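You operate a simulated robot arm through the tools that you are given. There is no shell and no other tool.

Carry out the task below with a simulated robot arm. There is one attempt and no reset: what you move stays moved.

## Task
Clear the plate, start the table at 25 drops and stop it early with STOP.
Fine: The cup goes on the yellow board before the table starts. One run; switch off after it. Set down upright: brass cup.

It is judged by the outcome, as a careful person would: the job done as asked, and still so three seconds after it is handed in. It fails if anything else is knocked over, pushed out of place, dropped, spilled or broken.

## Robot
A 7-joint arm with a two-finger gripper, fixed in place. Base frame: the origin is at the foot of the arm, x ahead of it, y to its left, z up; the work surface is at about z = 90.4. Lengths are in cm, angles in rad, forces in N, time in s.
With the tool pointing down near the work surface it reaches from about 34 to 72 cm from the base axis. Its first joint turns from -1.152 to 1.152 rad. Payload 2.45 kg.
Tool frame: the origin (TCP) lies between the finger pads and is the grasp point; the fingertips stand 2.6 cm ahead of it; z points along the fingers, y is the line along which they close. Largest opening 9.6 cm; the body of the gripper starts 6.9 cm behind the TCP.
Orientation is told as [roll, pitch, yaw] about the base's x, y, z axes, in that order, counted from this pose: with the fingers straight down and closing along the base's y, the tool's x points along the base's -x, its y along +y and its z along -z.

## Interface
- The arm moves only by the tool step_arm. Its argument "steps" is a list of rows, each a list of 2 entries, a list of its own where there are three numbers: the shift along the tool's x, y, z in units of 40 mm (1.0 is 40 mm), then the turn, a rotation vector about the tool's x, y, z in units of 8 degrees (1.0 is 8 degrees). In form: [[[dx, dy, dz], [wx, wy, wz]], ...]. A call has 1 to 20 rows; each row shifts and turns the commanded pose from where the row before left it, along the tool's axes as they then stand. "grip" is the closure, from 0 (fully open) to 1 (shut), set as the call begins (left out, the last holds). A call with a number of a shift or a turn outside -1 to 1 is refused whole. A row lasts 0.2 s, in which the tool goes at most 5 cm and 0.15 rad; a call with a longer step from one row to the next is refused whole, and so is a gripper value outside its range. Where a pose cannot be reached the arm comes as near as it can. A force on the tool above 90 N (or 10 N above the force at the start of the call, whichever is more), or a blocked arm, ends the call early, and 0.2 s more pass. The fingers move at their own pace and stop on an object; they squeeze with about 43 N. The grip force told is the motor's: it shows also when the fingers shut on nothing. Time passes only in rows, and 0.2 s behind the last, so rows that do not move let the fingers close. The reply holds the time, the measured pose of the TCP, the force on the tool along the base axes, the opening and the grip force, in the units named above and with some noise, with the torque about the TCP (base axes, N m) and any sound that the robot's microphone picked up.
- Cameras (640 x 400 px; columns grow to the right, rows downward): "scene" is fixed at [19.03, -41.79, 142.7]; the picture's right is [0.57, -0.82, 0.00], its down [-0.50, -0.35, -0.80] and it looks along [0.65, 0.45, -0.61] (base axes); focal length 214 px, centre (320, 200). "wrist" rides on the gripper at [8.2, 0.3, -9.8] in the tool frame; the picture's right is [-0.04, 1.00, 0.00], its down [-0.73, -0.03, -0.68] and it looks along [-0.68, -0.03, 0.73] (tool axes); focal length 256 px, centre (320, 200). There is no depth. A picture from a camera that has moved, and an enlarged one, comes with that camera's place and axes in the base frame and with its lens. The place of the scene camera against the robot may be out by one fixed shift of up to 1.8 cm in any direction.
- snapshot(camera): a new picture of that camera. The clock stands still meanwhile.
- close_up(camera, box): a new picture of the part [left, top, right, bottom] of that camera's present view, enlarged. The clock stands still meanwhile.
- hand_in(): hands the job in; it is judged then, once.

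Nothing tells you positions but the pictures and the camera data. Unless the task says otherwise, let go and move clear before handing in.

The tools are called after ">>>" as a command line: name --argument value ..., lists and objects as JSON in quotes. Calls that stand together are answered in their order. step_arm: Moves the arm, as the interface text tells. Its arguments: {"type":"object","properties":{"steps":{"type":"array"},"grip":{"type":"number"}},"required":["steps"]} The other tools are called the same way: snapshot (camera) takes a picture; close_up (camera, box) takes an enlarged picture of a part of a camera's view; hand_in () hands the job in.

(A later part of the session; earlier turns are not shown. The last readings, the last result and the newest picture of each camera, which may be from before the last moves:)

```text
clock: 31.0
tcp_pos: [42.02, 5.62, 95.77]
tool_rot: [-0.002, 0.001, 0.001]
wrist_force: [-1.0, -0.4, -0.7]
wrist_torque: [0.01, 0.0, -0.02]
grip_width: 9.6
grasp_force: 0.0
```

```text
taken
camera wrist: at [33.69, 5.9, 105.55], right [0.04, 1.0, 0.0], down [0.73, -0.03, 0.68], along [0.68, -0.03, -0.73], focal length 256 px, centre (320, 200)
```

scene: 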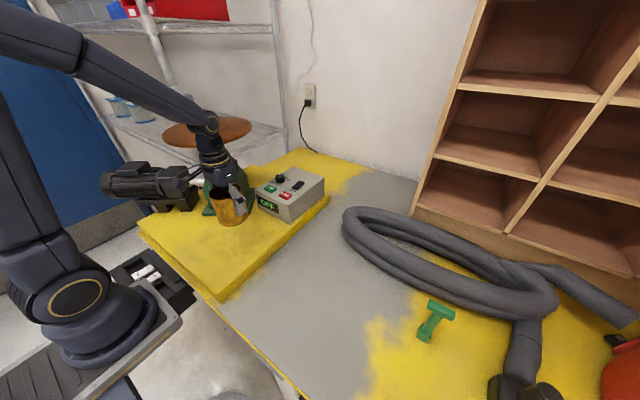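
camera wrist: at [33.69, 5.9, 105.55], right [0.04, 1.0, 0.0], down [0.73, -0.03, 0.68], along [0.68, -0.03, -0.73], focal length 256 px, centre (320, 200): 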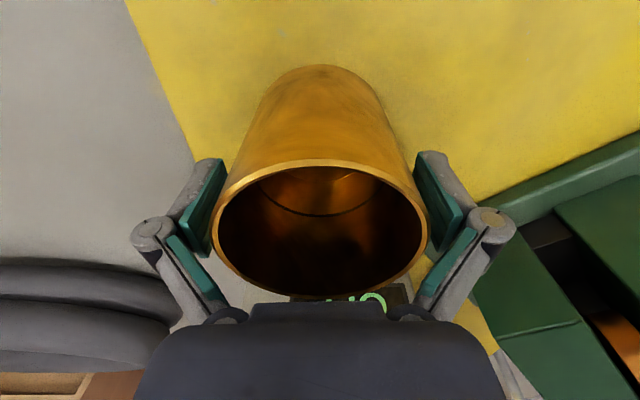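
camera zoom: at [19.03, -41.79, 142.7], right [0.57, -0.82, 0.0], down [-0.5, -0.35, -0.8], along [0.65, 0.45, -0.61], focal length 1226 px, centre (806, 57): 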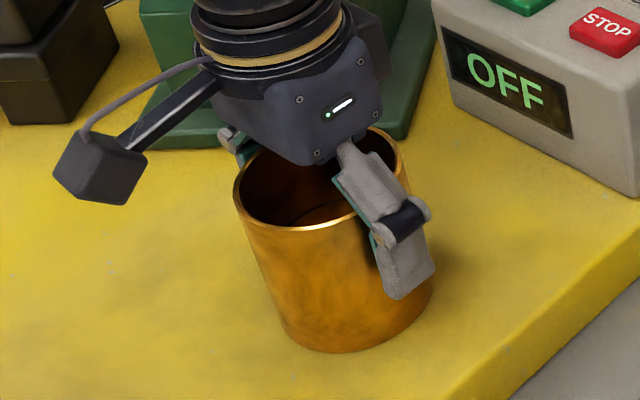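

The cup is released and standing upright. I'll lift straight up, slowly at first.

>>> step_arm --steps '[[[0, 0, -0.15], [0, 0, 0]], [[0, 0, -0.2], [0, 0, 0]], [[0, 0, -0.3], [0, 0, 0]], [[0, 0, -0.4], [0, 0, 0]], [[0, 0, -0.5], [0, 0, 0]], [[0, 0, -0.7], [0, 0, 0]], [[0, 0, -0.8], [0, 0, 0]], [[0, 0, -0.8], [0, 0, 0]], [[0, 0, -0.8], [0, 0, 0]], [[0, 0, 0], [0, 0, 0]]]' --grip 0

>>> snapshot --camera "scene"

>>> snapshot --camera "wrist"

```text
clock: 33.2
tcp_pos: [42.01, 5.65, 114.33]
tool_rot: [-0.001, -0.002, 0.002]
wrist_force: [0.6, 0.0, -0.6]
wrist_torque: [0.0, 0.02, 0.0]
grip_width: 9.58
grasp_force: 0.1
```

```text
taken
```

scene: 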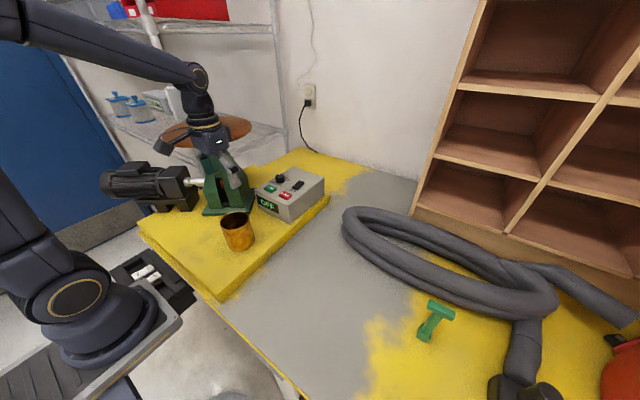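

```text
taken
camera wrist: at [33.85, 5.93, 124.06], right [0.04, 1.0, 0.0], down [0.73, -0.03, 0.68], along [0.68, -0.03, -0.73], focal length 256 px, centre (320, 200)
```

wrist: 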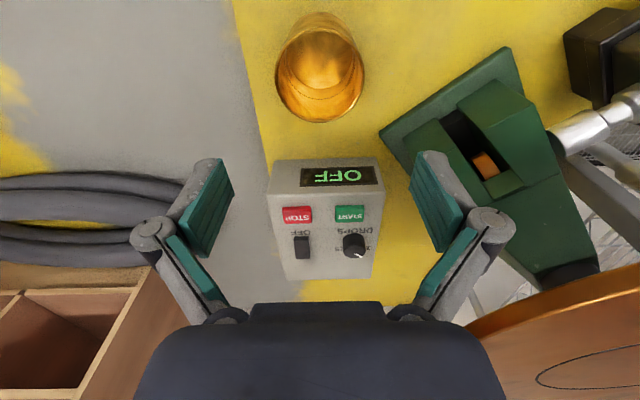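

The cup stands upright on the yellow board, clear of the controls. Now I'll look closely at the control panel.

>>> close_up --camera "wrist" --box '[256, 150, 396, 290]'

>>> close_up --camera "scene" --box '[245, 160, 335, 225]'

```text
2.86 times, centred on (326, 220) of wrist
camera zoom: at [33.85, 5.93, 124.06], right [0.04, 1.0, 0.0], down [0.73, -0.03, 0.68], along [0.68, -0.03, -0.73], focal length 731 px, centre (303, 143)
```

zoom: 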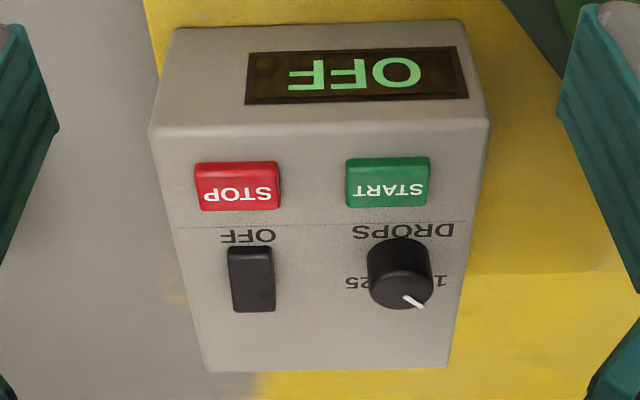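

```text
6.15 times, centred on (290, 192) of scene
camera zoom: at [19.03, -41.79, 142.7], right [0.57, -0.82, 0.0], down [-0.5, -0.35, -0.8], along [0.65, 0.45, -0.61], focal length 1320 px, centre (505, 246)
```

zoom: 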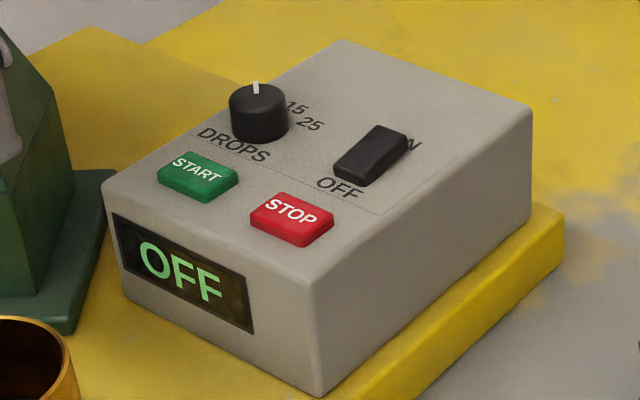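

STOP is at about (59.8, 1.5, 99.1) and START at about (59.9, 8.9, 99.1). The rocker is at about (67.1, 1.5) with OFF toward the robot, and the DROPS knob is at about (65.4, 9.6). I'll move above the panel for a near-vertical view of the knob markings.

>>> step_arm --steps '[[[-0.78, 0, -0.05], [0, 0, 0]], [[-0.78, 0, -0.05], [0, 0, 0]], [[-0.78, 0, -0.05], [0, 0, 0]], [[-0.78, 0, -0.05], [0, 0, 0]], [[-0.78, 0, -0.05], [0, 0, 0]], [[-0.78, 0, -0.05], [0, 0, 0]], [[-0.78, 0, -0.05], [0, 0, 0]], [[-0.78, 0, -0.05], [0, 0, 0]], [[0, 0, 0], [0, 0, 0]]]' --grip 0

>>> snapshot --camera "wrist"

>>> snapshot --camera "scene"

```text
clock: 35.2
tcp_pos: [66.86, 5.61, 115.81]
tool_rot: [-0.002, -0.001, 0.003]
wrist_force: [0.4, 0.3, -0.1]
wrist_torque: [-0.03, 0.01, 0.01]
grip_width: 9.58
grasp_force: 0.1
```

```text
taken
camera wrist: at [58.64, 5.93, 125.78], right [0.04, 1.0, 0.0], down [0.73, -0.03, 0.68], along [0.68, -0.03, -0.73], focal length 256 px, centre (320, 200)
```

wrist: 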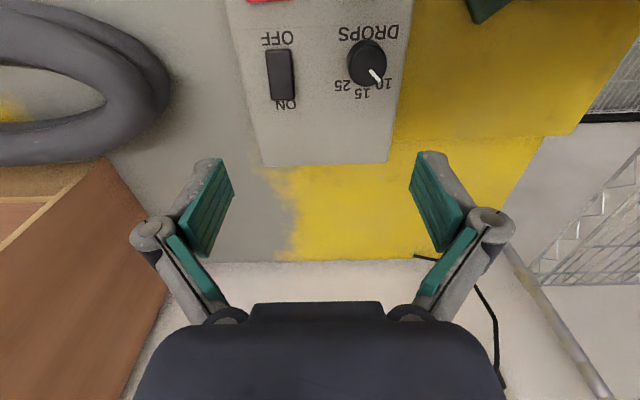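

```text
taken
```

scene: 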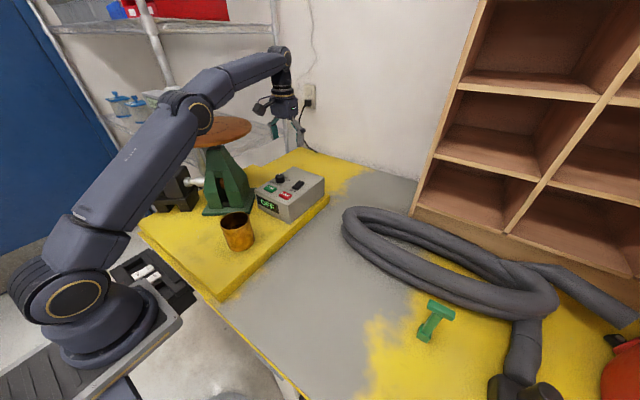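

From above, the knob marks are now visible. I'll zoom in on them.

>>> close_up --camera "wrist" --box '[310, 10, 430, 130]'

>>> close_up --camera "wrist" --box '[220, 0, 420, 120]'

```text
3.33 times, centred on (370, 70) of wrist
camera zoom: at [58.64, 5.93, 125.78], right [0.04, 1.0, 0.0], down [0.73, -0.03, 0.68], along [0.68, -0.03, -0.73], focal length 853 px, centre (153, 633)
```

zoom: 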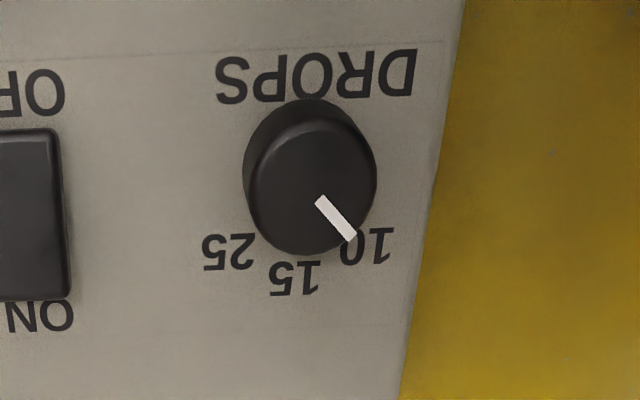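

```text
3.20 times, centred on (320, 60) of wrist
camera zoom: at [58.64, 5.93, 125.78], right [0.04, 1.0, 0.0], down [0.73, -0.03, 0.68], along [0.68, -0.03, -0.73], focal length 819 px, centre (320, 648)
```

zoom: 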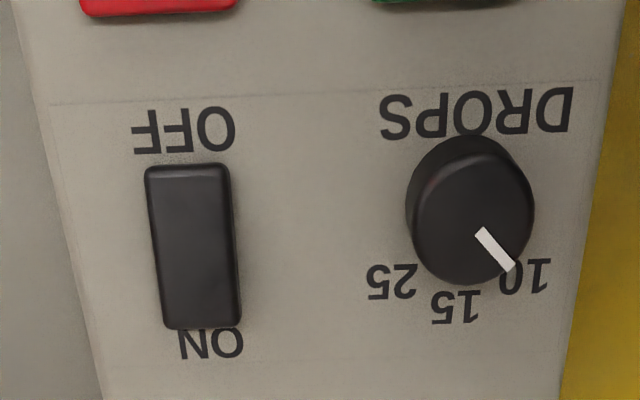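

The pointer is on 10 (45° to the left), 15 is straight ahead and 25 is 45° to the right, so the knob must turn 90° clockwise. I'll move above the knob at about (65.6, 9.8), pre-turn the hand +30° and part-close the fingers.

>>> step_arm --steps '[[[0.16, 0.52, 0], [0, 0, 0]], [[0.16, 0.52, 0], [0, 0, 0]], [[0, 0, 0], [0, 0, -0.94]], [[0, 0, 0], [0, 0, -0.94]], [[0, 0, 0], [0, 0, -0.94]], [[0, 0, 0], [0, 0, -0.94]], [[0, 0, 0], [0, 0, 0]]]' --grip 0.45

>>> snapshot --camera "wrist"

>>> snapshot --camera "scene"

```text
clock: 36.8
tcp_pos: [65.71, 9.8, 115.94]
tool_rot: [-0.002, 0.001, 0.528]
wrist_force: [0.0, -0.4, 0.1]
wrist_torque: [0.01, -0.01, -0.02]
grip_width: 5.26
grasp_force: 0.2
```

```text
taken
camera wrist: at [58.42, 5.97, 125.74], right [-0.47, 0.88, 0.0], down [0.65, 0.34, 0.68], along [0.6, 0.32, -0.73], focal length 256 px, centre (320, 200)
```

wrist: 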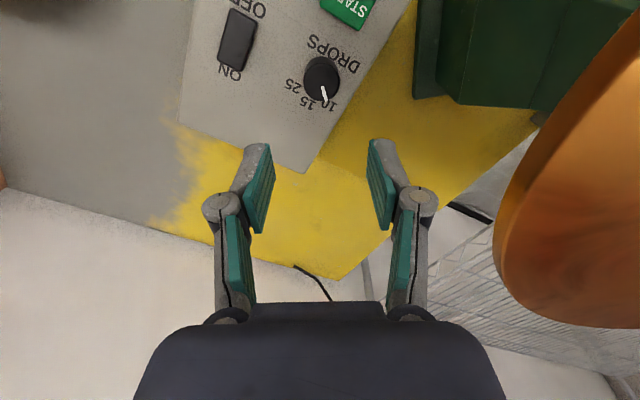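

```text
taken
```

scene: 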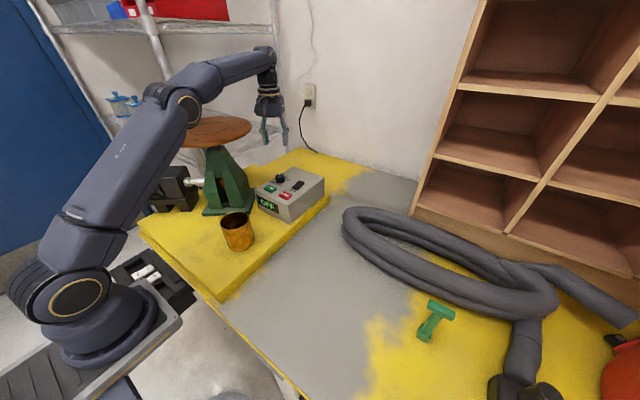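

>>> close_up --camera "wrist" --box '[270, 35, 370, 125]'

```text
4.44 times, centred on (320, 80) of wrist
camera zoom: at [58.42, 5.97, 125.74], right [-0.47, 0.88, 0.0], down [0.65, 0.34, 0.68], along [0.6, 0.32, -0.73], focal length 1138 px, centre (320, 733)
```

zoom: 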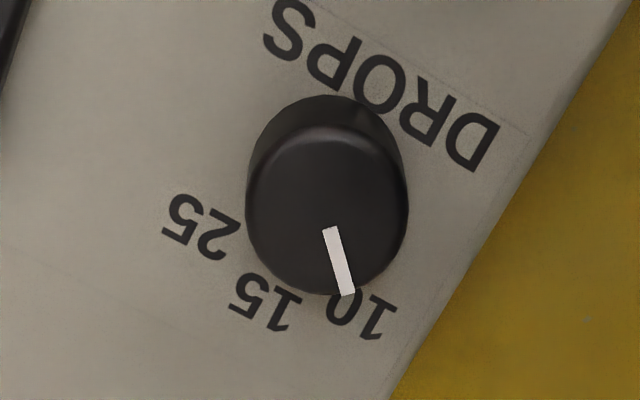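

The hand is centred over the knob to within about 0.1 cm. I'll lower it to just above the knob top and check from both views.

>>> step_arm --steps '[[[0, 0.03, 0.47], [0, 0, 0]], [[0, 0, 0.47], [0, 0, 0]], [[0, 0, 0.47], [0, 0, 0]], [[0, 0, 0.47], [0, 0, 0]], [[0, 0, 0.47], [0, 0, 0]], [[0, 0, 0.45], [0, 0, 0]], [[0, 0, 0], [0, 0, 0]]]' --grip 0.45

>>> snapshot --camera "wrist"

>>> close_up --camera "scene" --box '[160, 60, 360, 230]'

```text
clock: 38.4
tcp_pos: [65.74, 9.9, 104.67]
tool_rot: [-0.001, 0.0, 0.526]
wrist_force: [0.9, -0.1, 0.3]
wrist_torque: [-0.03, -0.02, 0.02]
grip_width: 5.28
grasp_force: 0.0
```

```text
taken
camera wrist: at [58.4, 6.03, 114.48], right [-0.47, 0.88, 0.0], down [0.65, 0.34, 0.68], along [0.6, 0.32, -0.73], focal length 256 px, centre (320, 200)
```

wrist: 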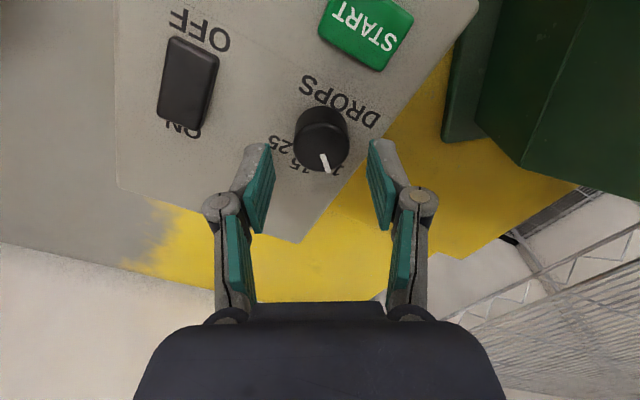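

```text
2.35 times, centred on (260, 145) of scene
camera zoom: at [19.03, -41.79, 142.7], right [0.57, -0.82, 0.0], down [-0.5, -0.35, -0.8], along [0.65, 0.45, -0.61], focal length 505 px, centre (461, 329)
```

zoom: 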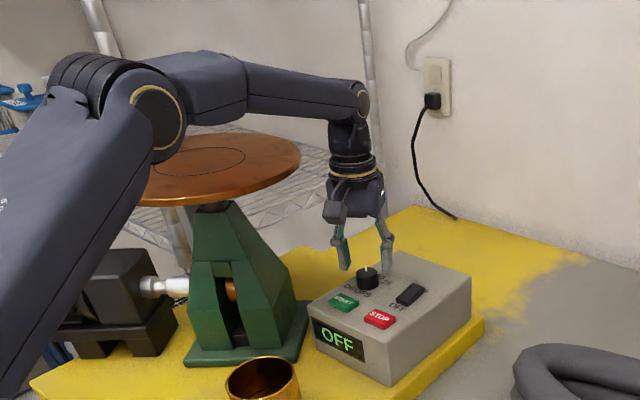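

Centred and clear. I'll lower the fingers around the knob in two small moves.

>>> step_arm --steps '[[[0, 0, 0.2], [0, 0, 0]], [[0, 0, 0.2], [0, 0, 0]], [[0, 0, 0.2], [0, 0, 0]], [[0, 0, 0], [0, 0, 0]]]' --grip 0.45

>>> snapshot --camera "wrist"

>>> close_up --camera "scene" --box '[240, 110, 340, 210]'

```text
clock: 39.4
tcp_pos: [65.62, 9.71, 102.35]
tool_rot: [-0.003, -0.001, 0.525]
wrist_force: [-0.2, 1.0, 0.3]
wrist_torque: [0.0, -0.02, -0.02]
grip_width: 5.28
grasp_force: 0.1
```

```text
taken
camera wrist: at [58.34, 5.94, 112.14], right [-0.47, 0.88, 0.0], down [0.65, 0.34, 0.68], along [0.6, 0.32, -0.73], focal length 256 px, centre (320, 200)
```

wrist: 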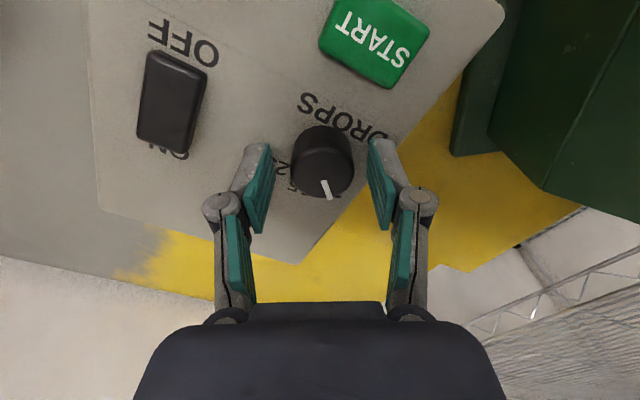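

```text
4.00 times, centred on (290, 160) of scene
camera zoom: at [19.03, -41.79, 142.7], right [0.57, -0.82, 0.0], down [-0.5, -0.35, -0.8], along [0.65, 0.45, -0.61], focal length 858 px, centre (440, 360)
```

zoom: 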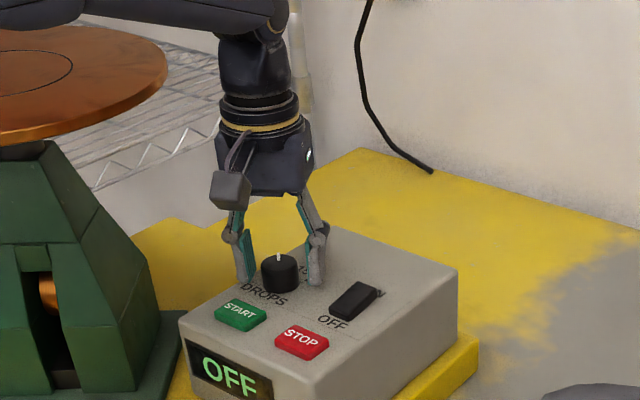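

>>> step_arm --steps '[[[0, 0, 0.06], [0, 0, 0]], [[0, 0, 0.06], [0, 0, 0]], [[0, 0, 0], [0, 0, 0]]]' --grip 0.45

>>> close_up --camera "wrist" --box '[220, 80, 420, 240]'

```text
clock: 40.2
tcp_pos: [65.61, 9.8, 101.89]
tool_rot: [-0.003, 0.0, 0.525]
wrist_force: [0.3, 0.1, -0.5]
wrist_torque: [-0.03, -0.01, -0.01]
grip_width: 5.29
grasp_force: 0.0
```

```text
2.50 times, centred on (320, 160) of wrist
camera zoom: at [58.3, 5.97, 111.69], right [-0.47, 0.88, 0.0], down [0.65, 0.34, 0.68], along [0.6, 0.32, -0.73], focal length 640 px, centre (320, 300)
```

zoom: 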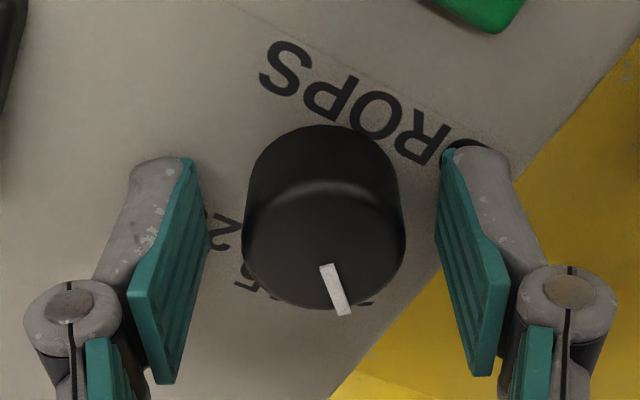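

The knob is well centred between the pads. I'll close on it.

>>> step_arm --steps '[[[0, 0, 0], [0, 0, 0]], [[0, 0, 0], [0, 0, 0]], [[0, 0, 0], [0, 0, 0]], [[0, 0, 0], [0, 0, 0]]]' --grip 1

>>> close_up --camera "wrist" --box '[220, 80, 420, 240]'

```text
clock: 41.2
tcp_pos: [65.47, 9.83, 101.89]
tool_rot: [0.0, 0.0, 0.527]
wrist_force: [-4.2, 4.0, 1.1]
wrist_torque: [0.05, 0.25, 0.0]
grip_width: 3.33
grasp_force: 45.1
```

```text
2.50 times, centred on (320, 160) of wrist
camera zoom: at [58.28, 6.03, 111.71], right [-0.47, 0.88, 0.0], down [0.65, 0.34, 0.68], along [0.6, 0.32, -0.73], focal length 640 px, centre (320, 300)
```

zoom: 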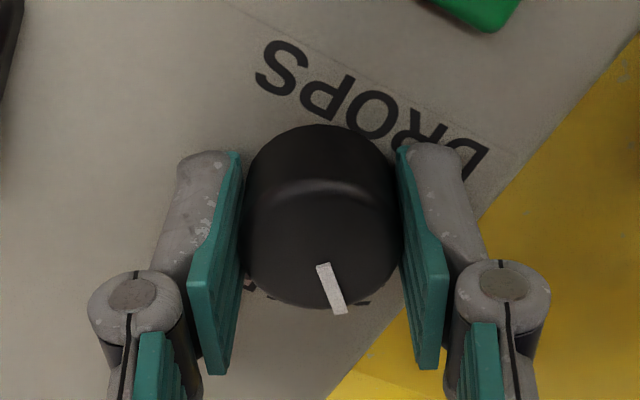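

The knob is gripped (3.33 cm). I'll turn it 45° clockwise first and check.

>>> step_arm --steps '[[[0, 0, 0], [0, 0, 0.7]], [[0, 0, 0], [0, 0, 0.7]], [[0, 0, 0], [0, 0, 0.7]], [[0, 0, 0], [0, 0, 0.7]], [[0, 0, 0], [0, 0, 0.7]], [[0, 0, 0], [0, 0, 0.7]], [[0, 0, 0], [0, 0, 0.7]], [[0, 0, 0], [0, 0, 0.73]], [[0, 0, 0], [0, 0, 0]]]' --grip 1

>>> close_up --camera "wrist" --box '[220, 60, 420, 240]'

>>> close_up --camera "scene" --box '[200, 70, 340, 220]'

```text
clock: 43.2
tcp_pos: [65.53, 9.8, 101.85]
tool_rot: [-0.002, 0.0, -0.261]
wrist_force: [-12.8, -0.2, 2.9]
wrist_torque: [0.39, 0.83, 0.01]
grip_width: 3.35
grasp_force: 44.9
```

```text
2.22 times, centred on (320, 150) of wrist
camera zoom: at [57.71, 12.26, 111.71], right [0.3, 0.95, 0.0], down [0.7, -0.22, 0.68], along [0.65, -0.2, -0.73], focal length 569 px, centre (320, 311)
```

zoom: 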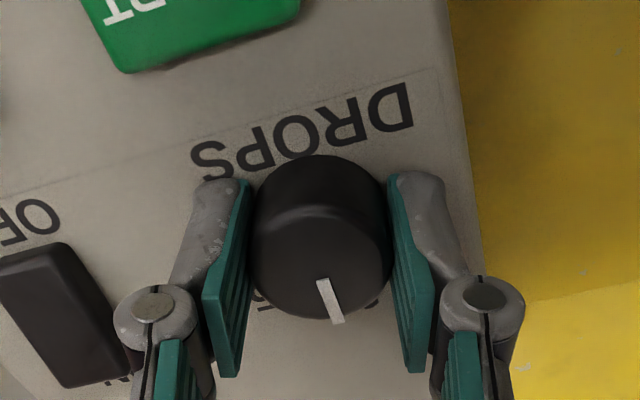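

```text
2.67 times, centred on (270, 145) of scene
camera zoom: at [18.99, -41.79, 142.71], right [0.57, -0.82, 0.0], down [-0.5, -0.35, -0.8], along [0.65, 0.45, -0.61], focal length 572 px, centre (453, 347)
```

zoom: 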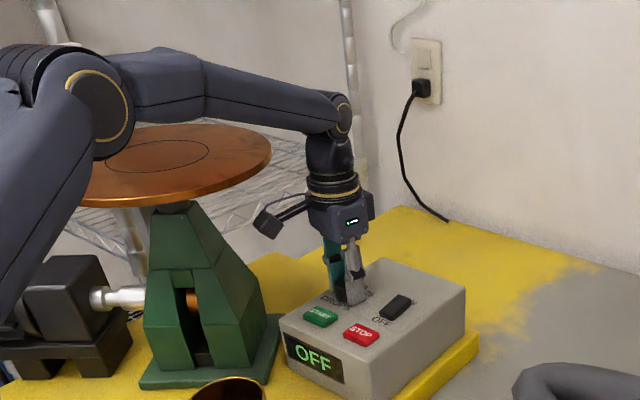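

The knob followed the hand to 15. A small side force suggests a slight axis offset, so I'll ease back 1 mm in x and turn the remaining 45°.

>>> step_arm --steps '[[[0.025, -0.006, 0], [0, 0, 0]], [[0, 0, 0], [0, 0, 0.7]], [[0, 0, 0], [0, 0, 0.7]], [[0, 0, 0], [0, 0, 0.7]], [[0, 0, 0], [0, 0, 0.7]], [[0, 0, 0], [0, 0, 0]]]' --grip 1

>>> close_up --camera "wrist" --box '[220, 60, 420, 240]'

>>> close_up --camera "scene" --box '[200, 70, 340, 220]'

```text
clock: 44.6
tcp_pos: [65.55, 9.78, 102.02]
tool_rot: [-0.001, -0.002, -0.652]
wrist_force: [2.9, -0.4, -7.8]
wrist_torque: [-0.85, -0.94, -0.02]
grip_width: 3.34
grasp_force: 44.8
```

```text
2.22 times, centred on (320, 150) of wrist
camera zoom: at [59.18, 15.04, 111.69], right [0.64, 0.77, 0.0], down [0.56, -0.47, 0.68], along [0.52, -0.43, -0.73], focal length 569 px, centre (320, 311)
```

zoom: 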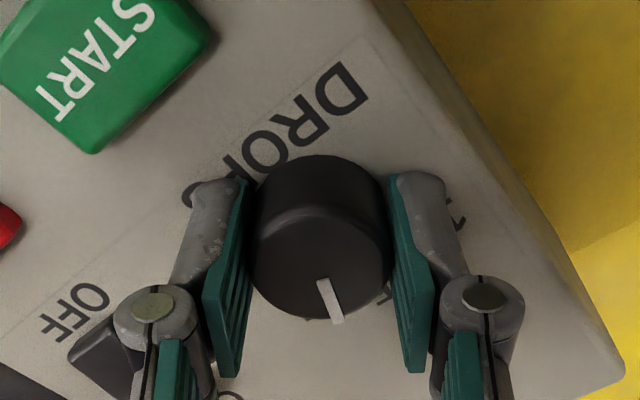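

```text
2.67 times, centred on (270, 145) of scene
camera zoom: at [19.05, -41.79, 142.7], right [0.57, -0.82, 0.0], down [-0.5, -0.35, -0.8], along [0.65, 0.45, -0.61], focal length 572 px, centre (453, 347)
```

zoom: 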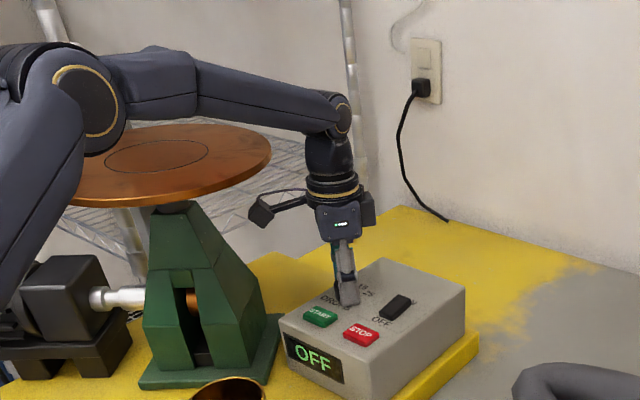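

>>> step_arm --steps '[[[0, 0, 0.02], [0, 0, 0.7]], [[0, 0, 0], [0, 0, 0.7]], [[0, 0, 0], [0, 0, 0.7]], [[0, 0, 0], [0, 0, 0.71]], [[0, 0, 0], [0, 0, 0]]]' --grip 1

>>> close_up --camera "wrist" --box '[220, 60, 420, 240]'

>>> close_up --camera "scene" --box '[200, 70, 340, 220]'

```text
clock: 45.8
tcp_pos: [65.43, 9.87, 101.95]
tool_rot: [0.002, -0.004, -1.045]
wrist_force: [10.0, -5.1, 2.9]
wrist_torque: [0.08, -0.1, -0.01]
grip_width: 3.34
grasp_force: 45.1
```

```text
2.22 times, centred on (320, 150) of wrist
camera zoom: at [61.62, 17.02, 111.69], right [0.88, 0.47, 0.0], down [0.34, -0.65, 0.68], along [0.32, -0.6, -0.73], focal length 569 px, centre (320, 311)
```

zoom: 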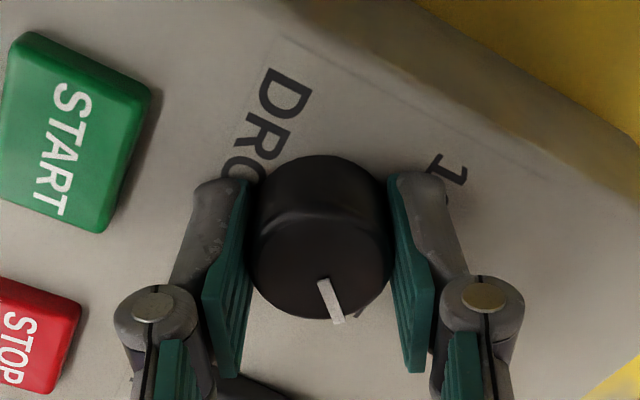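

```text
2.67 times, centred on (270, 145) of scene
camera zoom: at [19.05, -41.81, 142.69], right [0.57, -0.82, 0.0], down [-0.5, -0.35, -0.8], along [0.65, 0.45, -0.61], focal length 572 px, centre (453, 347)
```

zoom: 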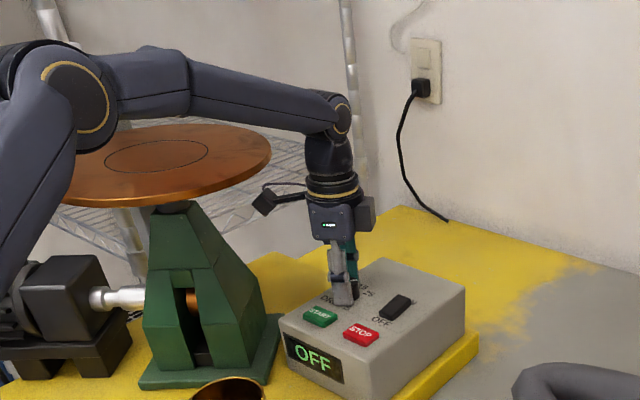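

The knob has turned 90° with the hand. I'll release and inspect the pointer.

>>> step_arm --steps '[[[0, 0, 0], [0, 0, 0]], [[0, 0, 0], [0, 0, 0]], [[0, 0, 0], [0, 0, 0]]]' --grip 0.45

>>> step_arm --steps '[[[0, 0, -0.2], [0, 0, 0]], [[0, 0, -0.5], [0, 0, 0]], [[0, 0, -0.8], [0, 0, 0]], [[0, 0, -0.8], [0, 0, 0]], [[0, 0, -0.8], [0, 0, 0]], [[0, 0, -0.3], [0, 0, 0]], [[0, 0, 0], [0, 0, 0]]]' --grip 0.45

>>> snapshot --camera "wrist"

>>> close_up --camera "scene" --box '[245, 160, 335, 225]'

```text
clock: 46.6
tcp_pos: [65.43, 9.75, 101.75]
tool_rot: [0.0, -0.002, -1.044]
wrist_force: [-0.4, 0.4, -0.7]
wrist_torque: [-0.01, 0.0, -0.01]
grip_width: 5.28
grasp_force: 0.1
```

```text
clock: 47.5
tcp_pos: [65.09, 9.48, 106.22]
tool_rot: [-0.051, -0.004, -1.039]
wrist_force: [8.9, 4.9, -37.0]
wrist_torque: [-3.52, -0.7, -0.78]
grip_width: 5.27
grasp_force: 0.0
stopped in row 4: the force on the tool passed its limit at 119 N (the readings are from after the stop); the commanded pose is now the measured one
```

```text
taken
camera wrist: at [61.54, 16.87, 116.08], right [0.88, 0.47, -0.05], down [0.38, -0.63, 0.68], along [0.29, -0.62, -0.73], focal length 256 px, centre (320, 200)
```

wrist: 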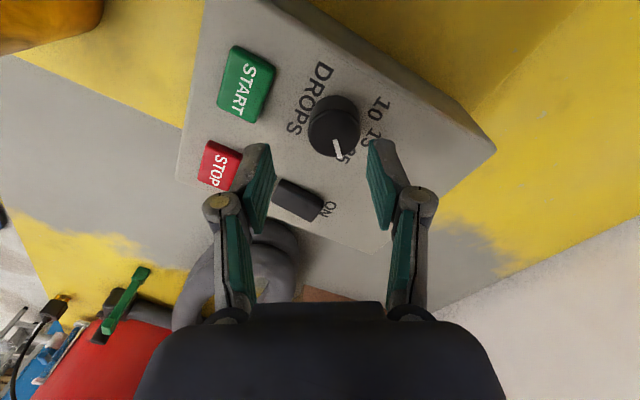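

```text
6.15 times, centred on (290, 192) of scene
camera zoom: at [19.13, -41.75, 142.7], right [0.57, -0.82, 0.0], down [-0.5, -0.35, -0.8], along [0.65, 0.45, -0.61], focal length 1320 px, centre (505, 246)
```

zoom: 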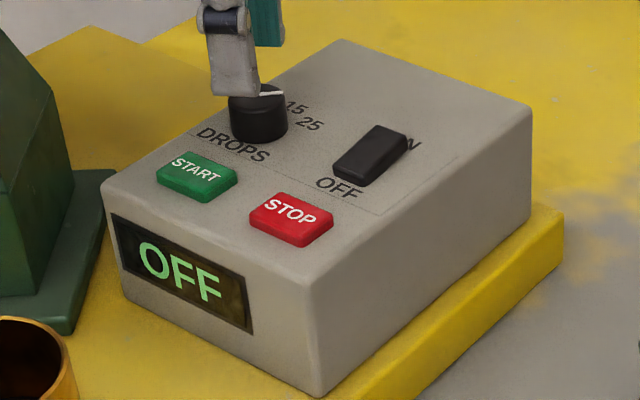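

Lifting with the hand turned brought the wrist camera under the plate's rim, so I stopped. I'll back straight down at once to relieve it, then inspect the plate.

>>> step_arm --steps '[[[0, 0, 0.15], [0, 0, 0]], [[0, 0, 0.3], [0, 0, 0]], [[0, 0, 0], [0, 0, 0]]]' --grip 0.45

>>> snapshot --camera "scene"

>>> close_up --camera "scene" --box '[150, 70, 310, 220]'

>>> snapshot --camera "wrist"

```text
clock: 48.3
tcp_pos: [64.96, 9.17, 105.23]
tool_rot: [-0.037, -0.002, -1.037]
wrist_force: [-0.2, -0.2, -0.8]
wrist_torque: [-0.01, -0.01, 0.03]
grip_width: 5.28
grasp_force: 0.0
```

```text
taken
```

scene: 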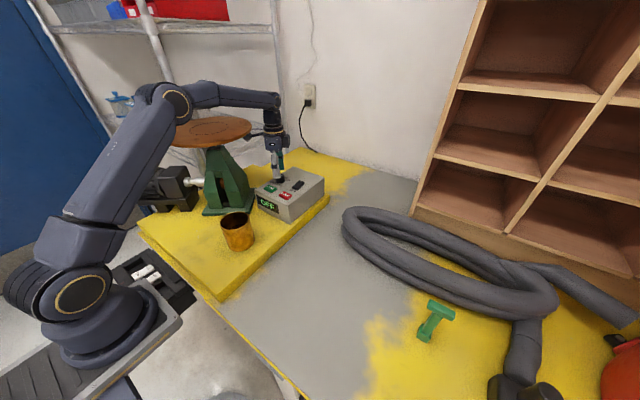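

```text
2.67 times, centred on (230, 145) of scene
camera zoom: at [19.03, -41.79, 142.7], right [0.57, -0.82, 0.0], down [-0.5, -0.35, -0.8], along [0.65, 0.45, -0.61], focal length 572 px, centre (560, 347)
```

zoom: 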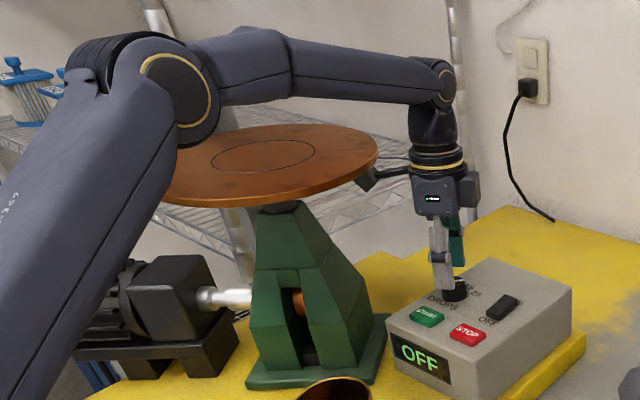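

```text
taken
camera wrist: at [61.35, 16.76, 115.04], right [0.88, 0.47, -0.04], down [0.37, -0.63, 0.68], along [0.3, -0.61, -0.73], focal length 256 px, centre (320, 200)
```

wrist: 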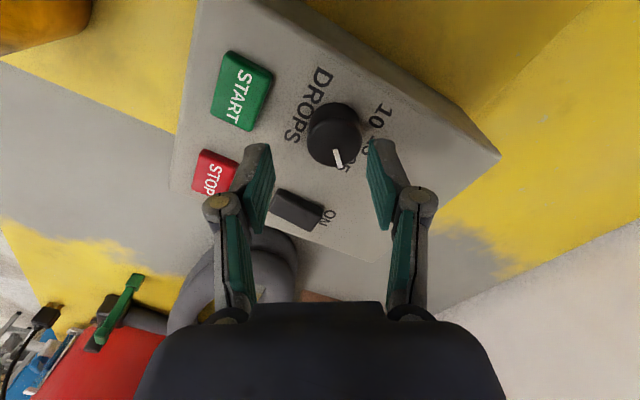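

The plate looks undisturbed and the force is back to zero. The pointer appears to be on 25. I'll slide the hand toward −y, away from the plate, level it, and turn it back to yaw 0 before lifting.

>>> step_arm --steps '[[[-0.43, -0.25, 0], [0, 0, 0]], [[-0.43, -0.25, 0], [0, 0, 0]], [[-0.43, -0.25, 0], [-0.265, 0, 0]], [[0, 0, 0], [0, 0, 0]]]' --grip 0.45

>>> snapshot --camera "wrist"

```text
clock: 49.3
tcp_pos: [65.07, 3.57, 105.17]
tool_rot: [-0.004, -0.003, -1.04]
wrist_force: [1.0, 0.3, -0.1]
wrist_torque: [-0.02, 0.02, 0.01]
grip_width: 5.29
grasp_force: 0.0
```

```text
taken
camera wrist: at [61.24, 10.77, 115.02], right [0.88, 0.47, 0.0], down [0.35, -0.64, 0.68], along [0.32, -0.6, -0.73], focal length 256 px, centre (320, 200)
```

wrist: 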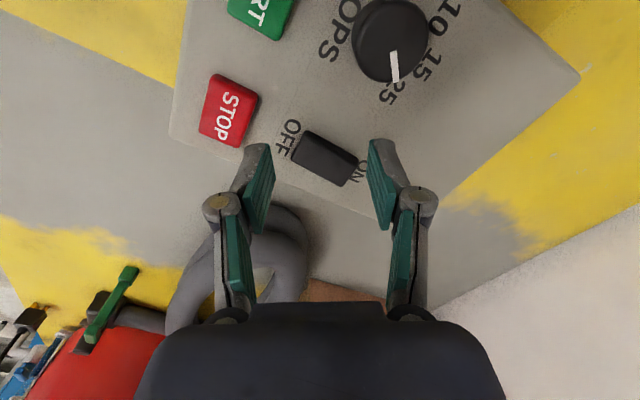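

The pointer is clearly on 25. Now I'll turn the hand back to yaw 0 here, clear of the plate, and then rise a little.

>>> step_arm --steps '[[[0, 0, 0], [0, 0, -0.93]], [[0, 0, 0], [0, 0, -0.93]], [[0, 0, 0], [0, 0, -0.93]], [[0, 0, 0], [0, 0, -0.93]], [[0, 0, 0], [0, 0, -0.93]], [[0, 0, 0], [0, 0, -0.93]], [[0, 0, 0], [0, 0, -0.93]], [[0, 0, 0], [0, 0, -0.94]], [[0, 0, -0.6], [0, 0, 0]], [[0, 0, -0.6], [0, 0, 0]], [[0, 0, 0], [0, 0, 0]]]' --grip 1

>>> snapshot --camera "wrist"

>>> close_up --camera "scene" --box '[150, 70, 350, 220]'

```text
clock: 51.7
tcp_pos: [65.04, 3.6, 110.01]
tool_rot: [-0.005, 0.002, 0.003]
wrist_force: [-0.3, 0.3, -0.3]
wrist_torque: [0.02, 0.01, 0.01]
grip_width: 0.0
grasp_force: 28.6
```

```text
taken
camera wrist: at [56.85, 3.91, 119.83], right [0.04, 1.0, 0.0], down [0.74, -0.03, 0.68], along [0.68, -0.03, -0.74], focal length 256 px, centre (320, 200)
```

wrist: 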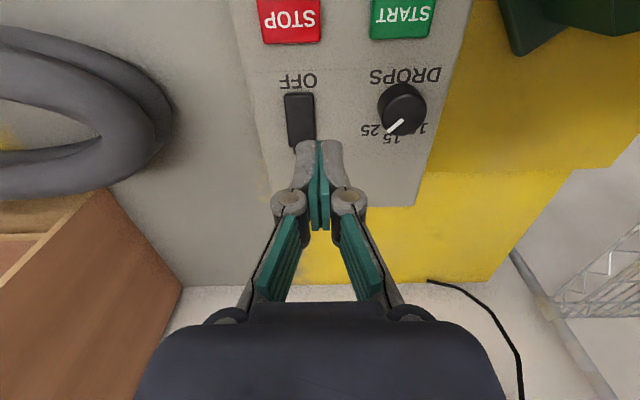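

```text
2.67 times, centred on (250, 145) of scene
camera zoom: at [19.03, -41.79, 142.7], right [0.57, -0.82, 0.0], down [-0.5, -0.35, -0.8], along [0.65, 0.45, -0.61], focal length 572 px, centre (507, 347)
```

zoom: 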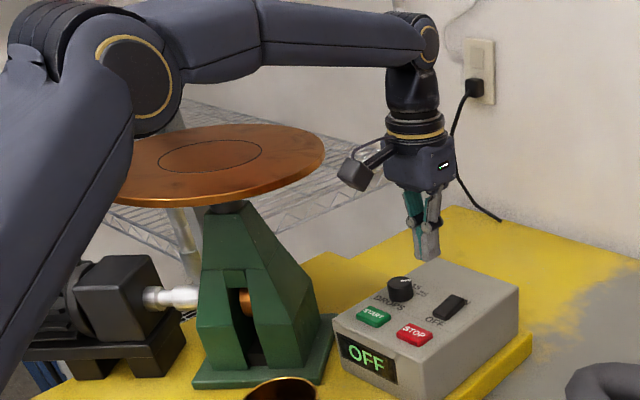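

The knob reads 25 and the closed fingers can act as a pusher. I'll zoom in on the rocker to locate its ON (far) end, then move over it.

>>> step_arm --steps '[[[-0.36, -0.25, 0], [0, 0, 0]], [[-0.36, -0.25, 0], [0, 0, 0]], [[0, 0, 0.6], [0, 0, 0]], [[0, 0, 0.6], [0, 0, 0]], [[0, 0, 0], [0, 0, 0]]]' --grip 1

>>> close_up --camera "wrist" --box '[220, 20, 420, 220]'

>>> close_up --camera "scene" --box '[250, 120, 340, 210]'

```text
clock: 52.9
tcp_pos: [67.85, 1.46, 104.99]
tool_rot: [-0.001, 0.002, 0.001]
wrist_force: [0.4, 0.6, 0.7]
wrist_torque: [0.02, -0.01, -0.01]
grip_width: 0.01
grasp_force: 28.5
```

```text
2.00 times, centred on (320, 120) of wrist
camera zoom: at [59.68, 1.79, 114.92], right [0.04, 1.0, 0.0], down [0.74, -0.03, 0.68], along [0.68, -0.03, -0.74], focal length 512 px, centre (320, 360)
```

zoom: 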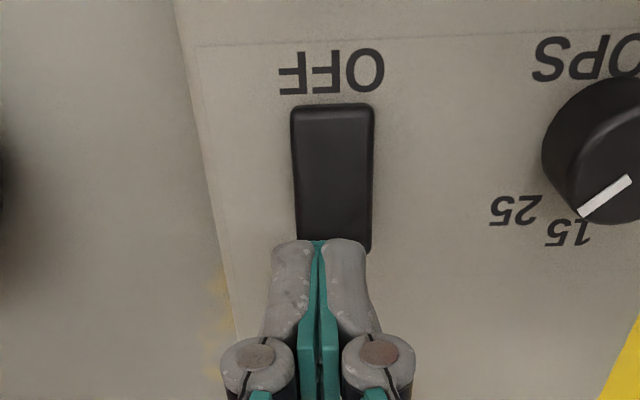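

```text
4.44 times, centred on (295, 165) of scene
camera zoom: at [19.03, -41.79, 142.7], right [0.57, -0.82, 0.0], down [-0.5, -0.35, -0.8], along [0.65, 0.45, -0.61], focal length 953 px, centre (431, 356)
```

zoom: 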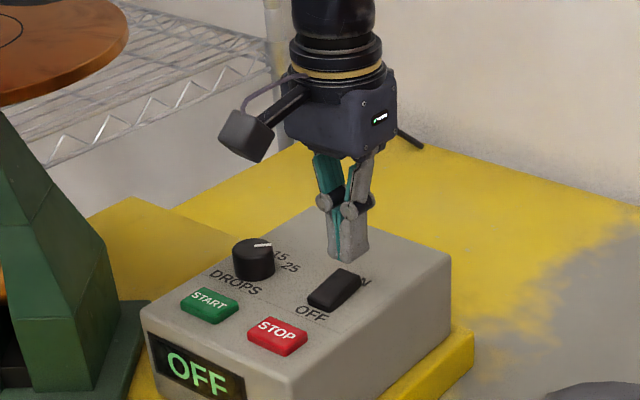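

The fingertips are above the rocker's ON end. I'll shift 0.4 cm in y to centre and creep down until it clicks.

>>> step_arm --steps '[[[0, 0.1, 0.15], [0, 0, 0]], [[0, 0, 0.15], [0, 0, 0]], [[0, 0, 0], [0, 0, 0]]]' --grip 1

>>> step_arm --steps '[[[0, 0, 0.08], [0, 0, 0]], [[0, 0, 0], [0, 0, 0]]]' --grip 1

>>> step_arm --steps '[[[0, 0, 0.08], [0, 0, 0]], [[0, 0, 0], [0, 0, 0]]]' --grip 1

>>> close_up --camera "scene" --box '[250, 140, 340, 215]'

```text
clock: 53.7
tcp_pos: [67.78, 1.82, 103.9]
tool_rot: [-0.004, 0.001, 0.001]
wrist_force: [-0.9, 0.1, -0.3]
wrist_torque: [0.0, 0.0, 0.03]
grip_width: 0.01
grasp_force: 28.4
```

```text
clock: 54.3
tcp_pos: [67.7, 1.87, 103.69]
tool_rot: [-0.003, 0.001, 0.001]
wrist_force: [-1.0, 0.4, -0.9]
wrist_torque: [-0.02, 0.02, 0.03]
grip_width: 0.0
grasp_force: 28.2
```

```text
clock: 54.9
tcp_pos: [67.81, 1.83, 103.41]
tool_rot: [-0.005, 0.002, 0.001]
wrist_force: [0.7, 0.2, 0.6]
wrist_torque: [0.02, 0.0, 0.02]
grip_width: 0.03
grasp_force: 28.2
```

```text
5.33 times, centred on (295, 178) of scene
camera zoom: at [19.03, -41.79, 142.7], right [0.57, -0.82, 0.0], down [-0.5, -0.35, -0.8], along [0.65, 0.45, -0.61], focal length 1144 px, centre (453, 320)
```

zoom: 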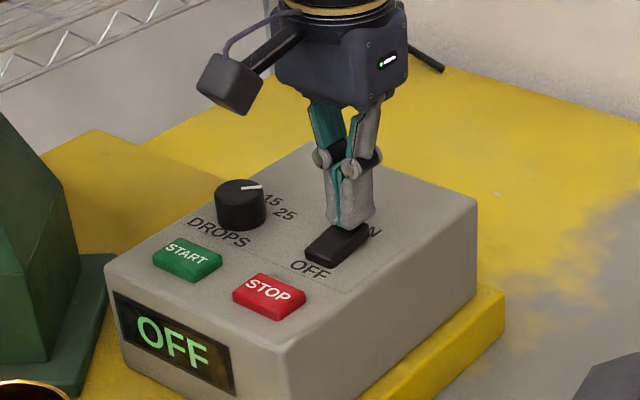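

Not touching yet (force near zero). I'll continue creeping down.

>>> step_arm --steps '[[[0, 0, 0.08], [0, 0, 0]], [[0, 0, 0], [0, 0, 0]]]' --grip 1

>>> step_arm --steps '[[[0, 0, 0.08], [0, 0, 0]], [[0, 0, 0], [0, 0, 0]]]' --grip 1

>>> step_arm --steps '[[[0, 0, 0.06], [0, 0, 0]], [[0, 0, 0], [0, 0, 0]]]' --grip 1

```text
clock: 55.5
tcp_pos: [67.84, 1.76, 102.95]
tool_rot: [-0.004, 0.001, 0.002]
wrist_force: [0.0, -0.4, 0.7]
wrist_torque: [0.01, 0.01, 0.03]
grip_width: 0.0
grasp_force: 29.1
```

```text
clock: 56.1
tcp_pos: [67.89, 1.83, 102.79]
tool_rot: [-0.002, -0.003, 0.002]
wrist_force: [3.6, -0.2, 10.1]
wrist_torque: [0.0, 0.06, -0.03]
grip_width: 0.62
grasp_force: 28.7
```

```text
clock: 56.7
tcp_pos: [67.96, 1.9, 102.77]
tool_rot: [-0.003, -0.006, 0.0]
wrist_force: [-2.6, 0.4, 35.9]
wrist_torque: [0.01, 0.52, -0.1]
grip_width: 0.6
grasp_force: 29.0
```

Contact at about 36 N, and the fingers parted slightly. I'll check whether the rocker flipped.

>>> close_up --camera "scene" --box '[250, 140, 340, 215]'

>>> close_up --camera "wrist" --box '[220, 20, 420, 220]'

```text
5.33 times, centred on (295, 178) of scene
camera zoom: at [18.94, -41.79, 142.71], right [0.57, -0.82, 0.0], down [-0.5, -0.35, -0.8], along [0.65, 0.45, -0.6], focal length 1144 px, centre (453, 320)
```

zoom: 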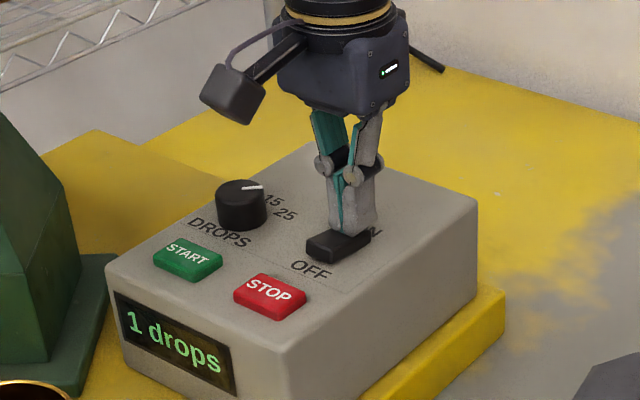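

```text
2.00 times, centred on (320, 120) of wrist
camera zoom: at [59.69, 2.16, 112.62], right [0.04, 1.0, 0.0], down [0.73, -0.03, 0.68], along [0.68, -0.03, -0.73], focal length 512 px, centre (320, 360)
```

zoom: 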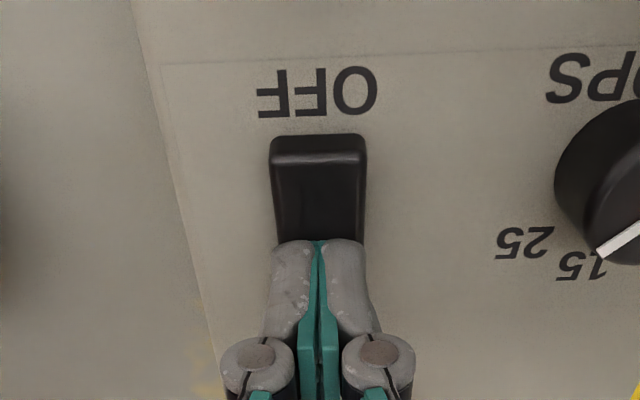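

The rocker is ON and the display shows "1 drops". I'll lift off slightly and see whether the reading changes.

>>> step_arm --steps '[[[0, 0, -0.3], [0, 0, 0]]]' --grip 1

>>> close_up --camera "scene" --box '[250, 140, 340, 215]'

>>> snapshot --camera "scene"

```text
clock: 57.1
tcp_pos: [67.79, 1.87, 103.51]
tool_rot: [-0.002, 0.01, 0.002]
wrist_force: [0.4, 0.9, 0.1]
wrist_torque: [-0.01, 0.0, -0.01]
grip_width: 0.0
grasp_force: 28.1
```

```text
5.33 times, centred on (295, 178) of scene
camera zoom: at [19.03, -41.79, 142.7], right [0.57, -0.82, 0.0], down [-0.5, -0.35, -0.8], along [0.65, 0.45, -0.61], focal length 1144 px, centre (453, 320)
```

zoom: 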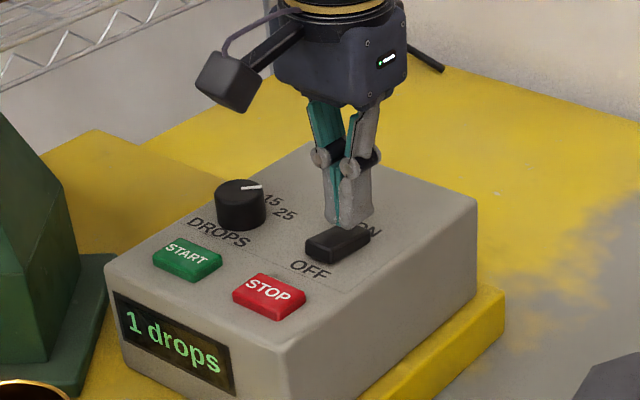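

```text
taken
```

scene: 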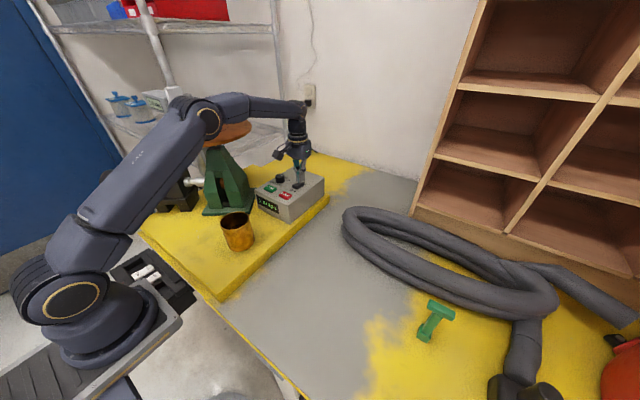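

Still 1. I'll move to above STOP, which takes under a second, and see whether the count is advancing.

>>> step_arm --steps '[[[0.5, 0, -0.3], [0, 0, 0]], [[0.75, -0.04, 0], [0, 0, 0]], [[0.75, -0.04, 0], [0, 0, 0]]]' --grip 1

>>> close_up --camera "scene" --box '[250, 140, 340, 215]'

>>> snapshot --camera "wrist"

```text
clock: 57.9
tcp_pos: [59.8, 1.62, 104.69]
tool_rot: [-0.003, 0.002, 0.002]
wrist_force: [-0.4, -0.1, -0.1]
wrist_torque: [0.0, -0.05, 0.0]
grip_width: 0.0
grasp_force: 28.7
```

```text
5.33 times, centred on (295, 178) of scene
camera zoom: at [19.03, -41.79, 142.7], right [0.57, -0.82, 0.0], down [-0.5, -0.35, -0.8], along [0.65, 0.45, -0.61], focal length 1144 px, centre (453, 320)
```

zoom: 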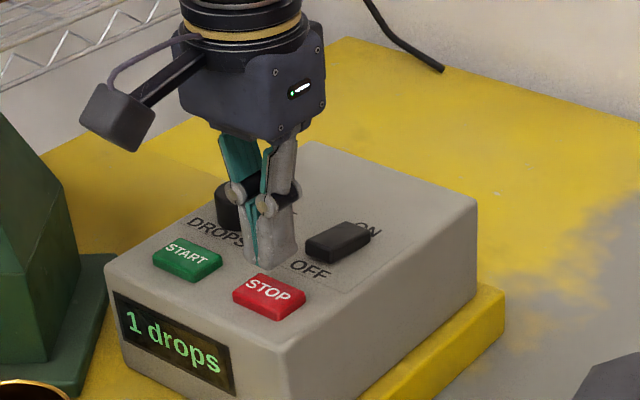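

```text
taken
camera wrist: at [51.62, 1.93, 114.64], right [0.04, 1.0, 0.0], down [0.74, -0.03, 0.68], along [0.68, -0.03, -0.74], focal length 256 px, centre (320, 200)
```

wrist: 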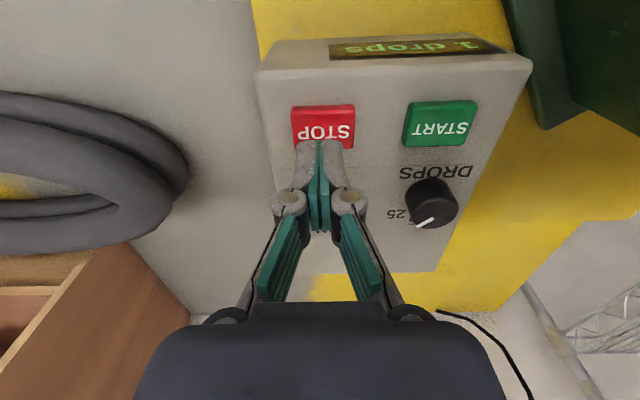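

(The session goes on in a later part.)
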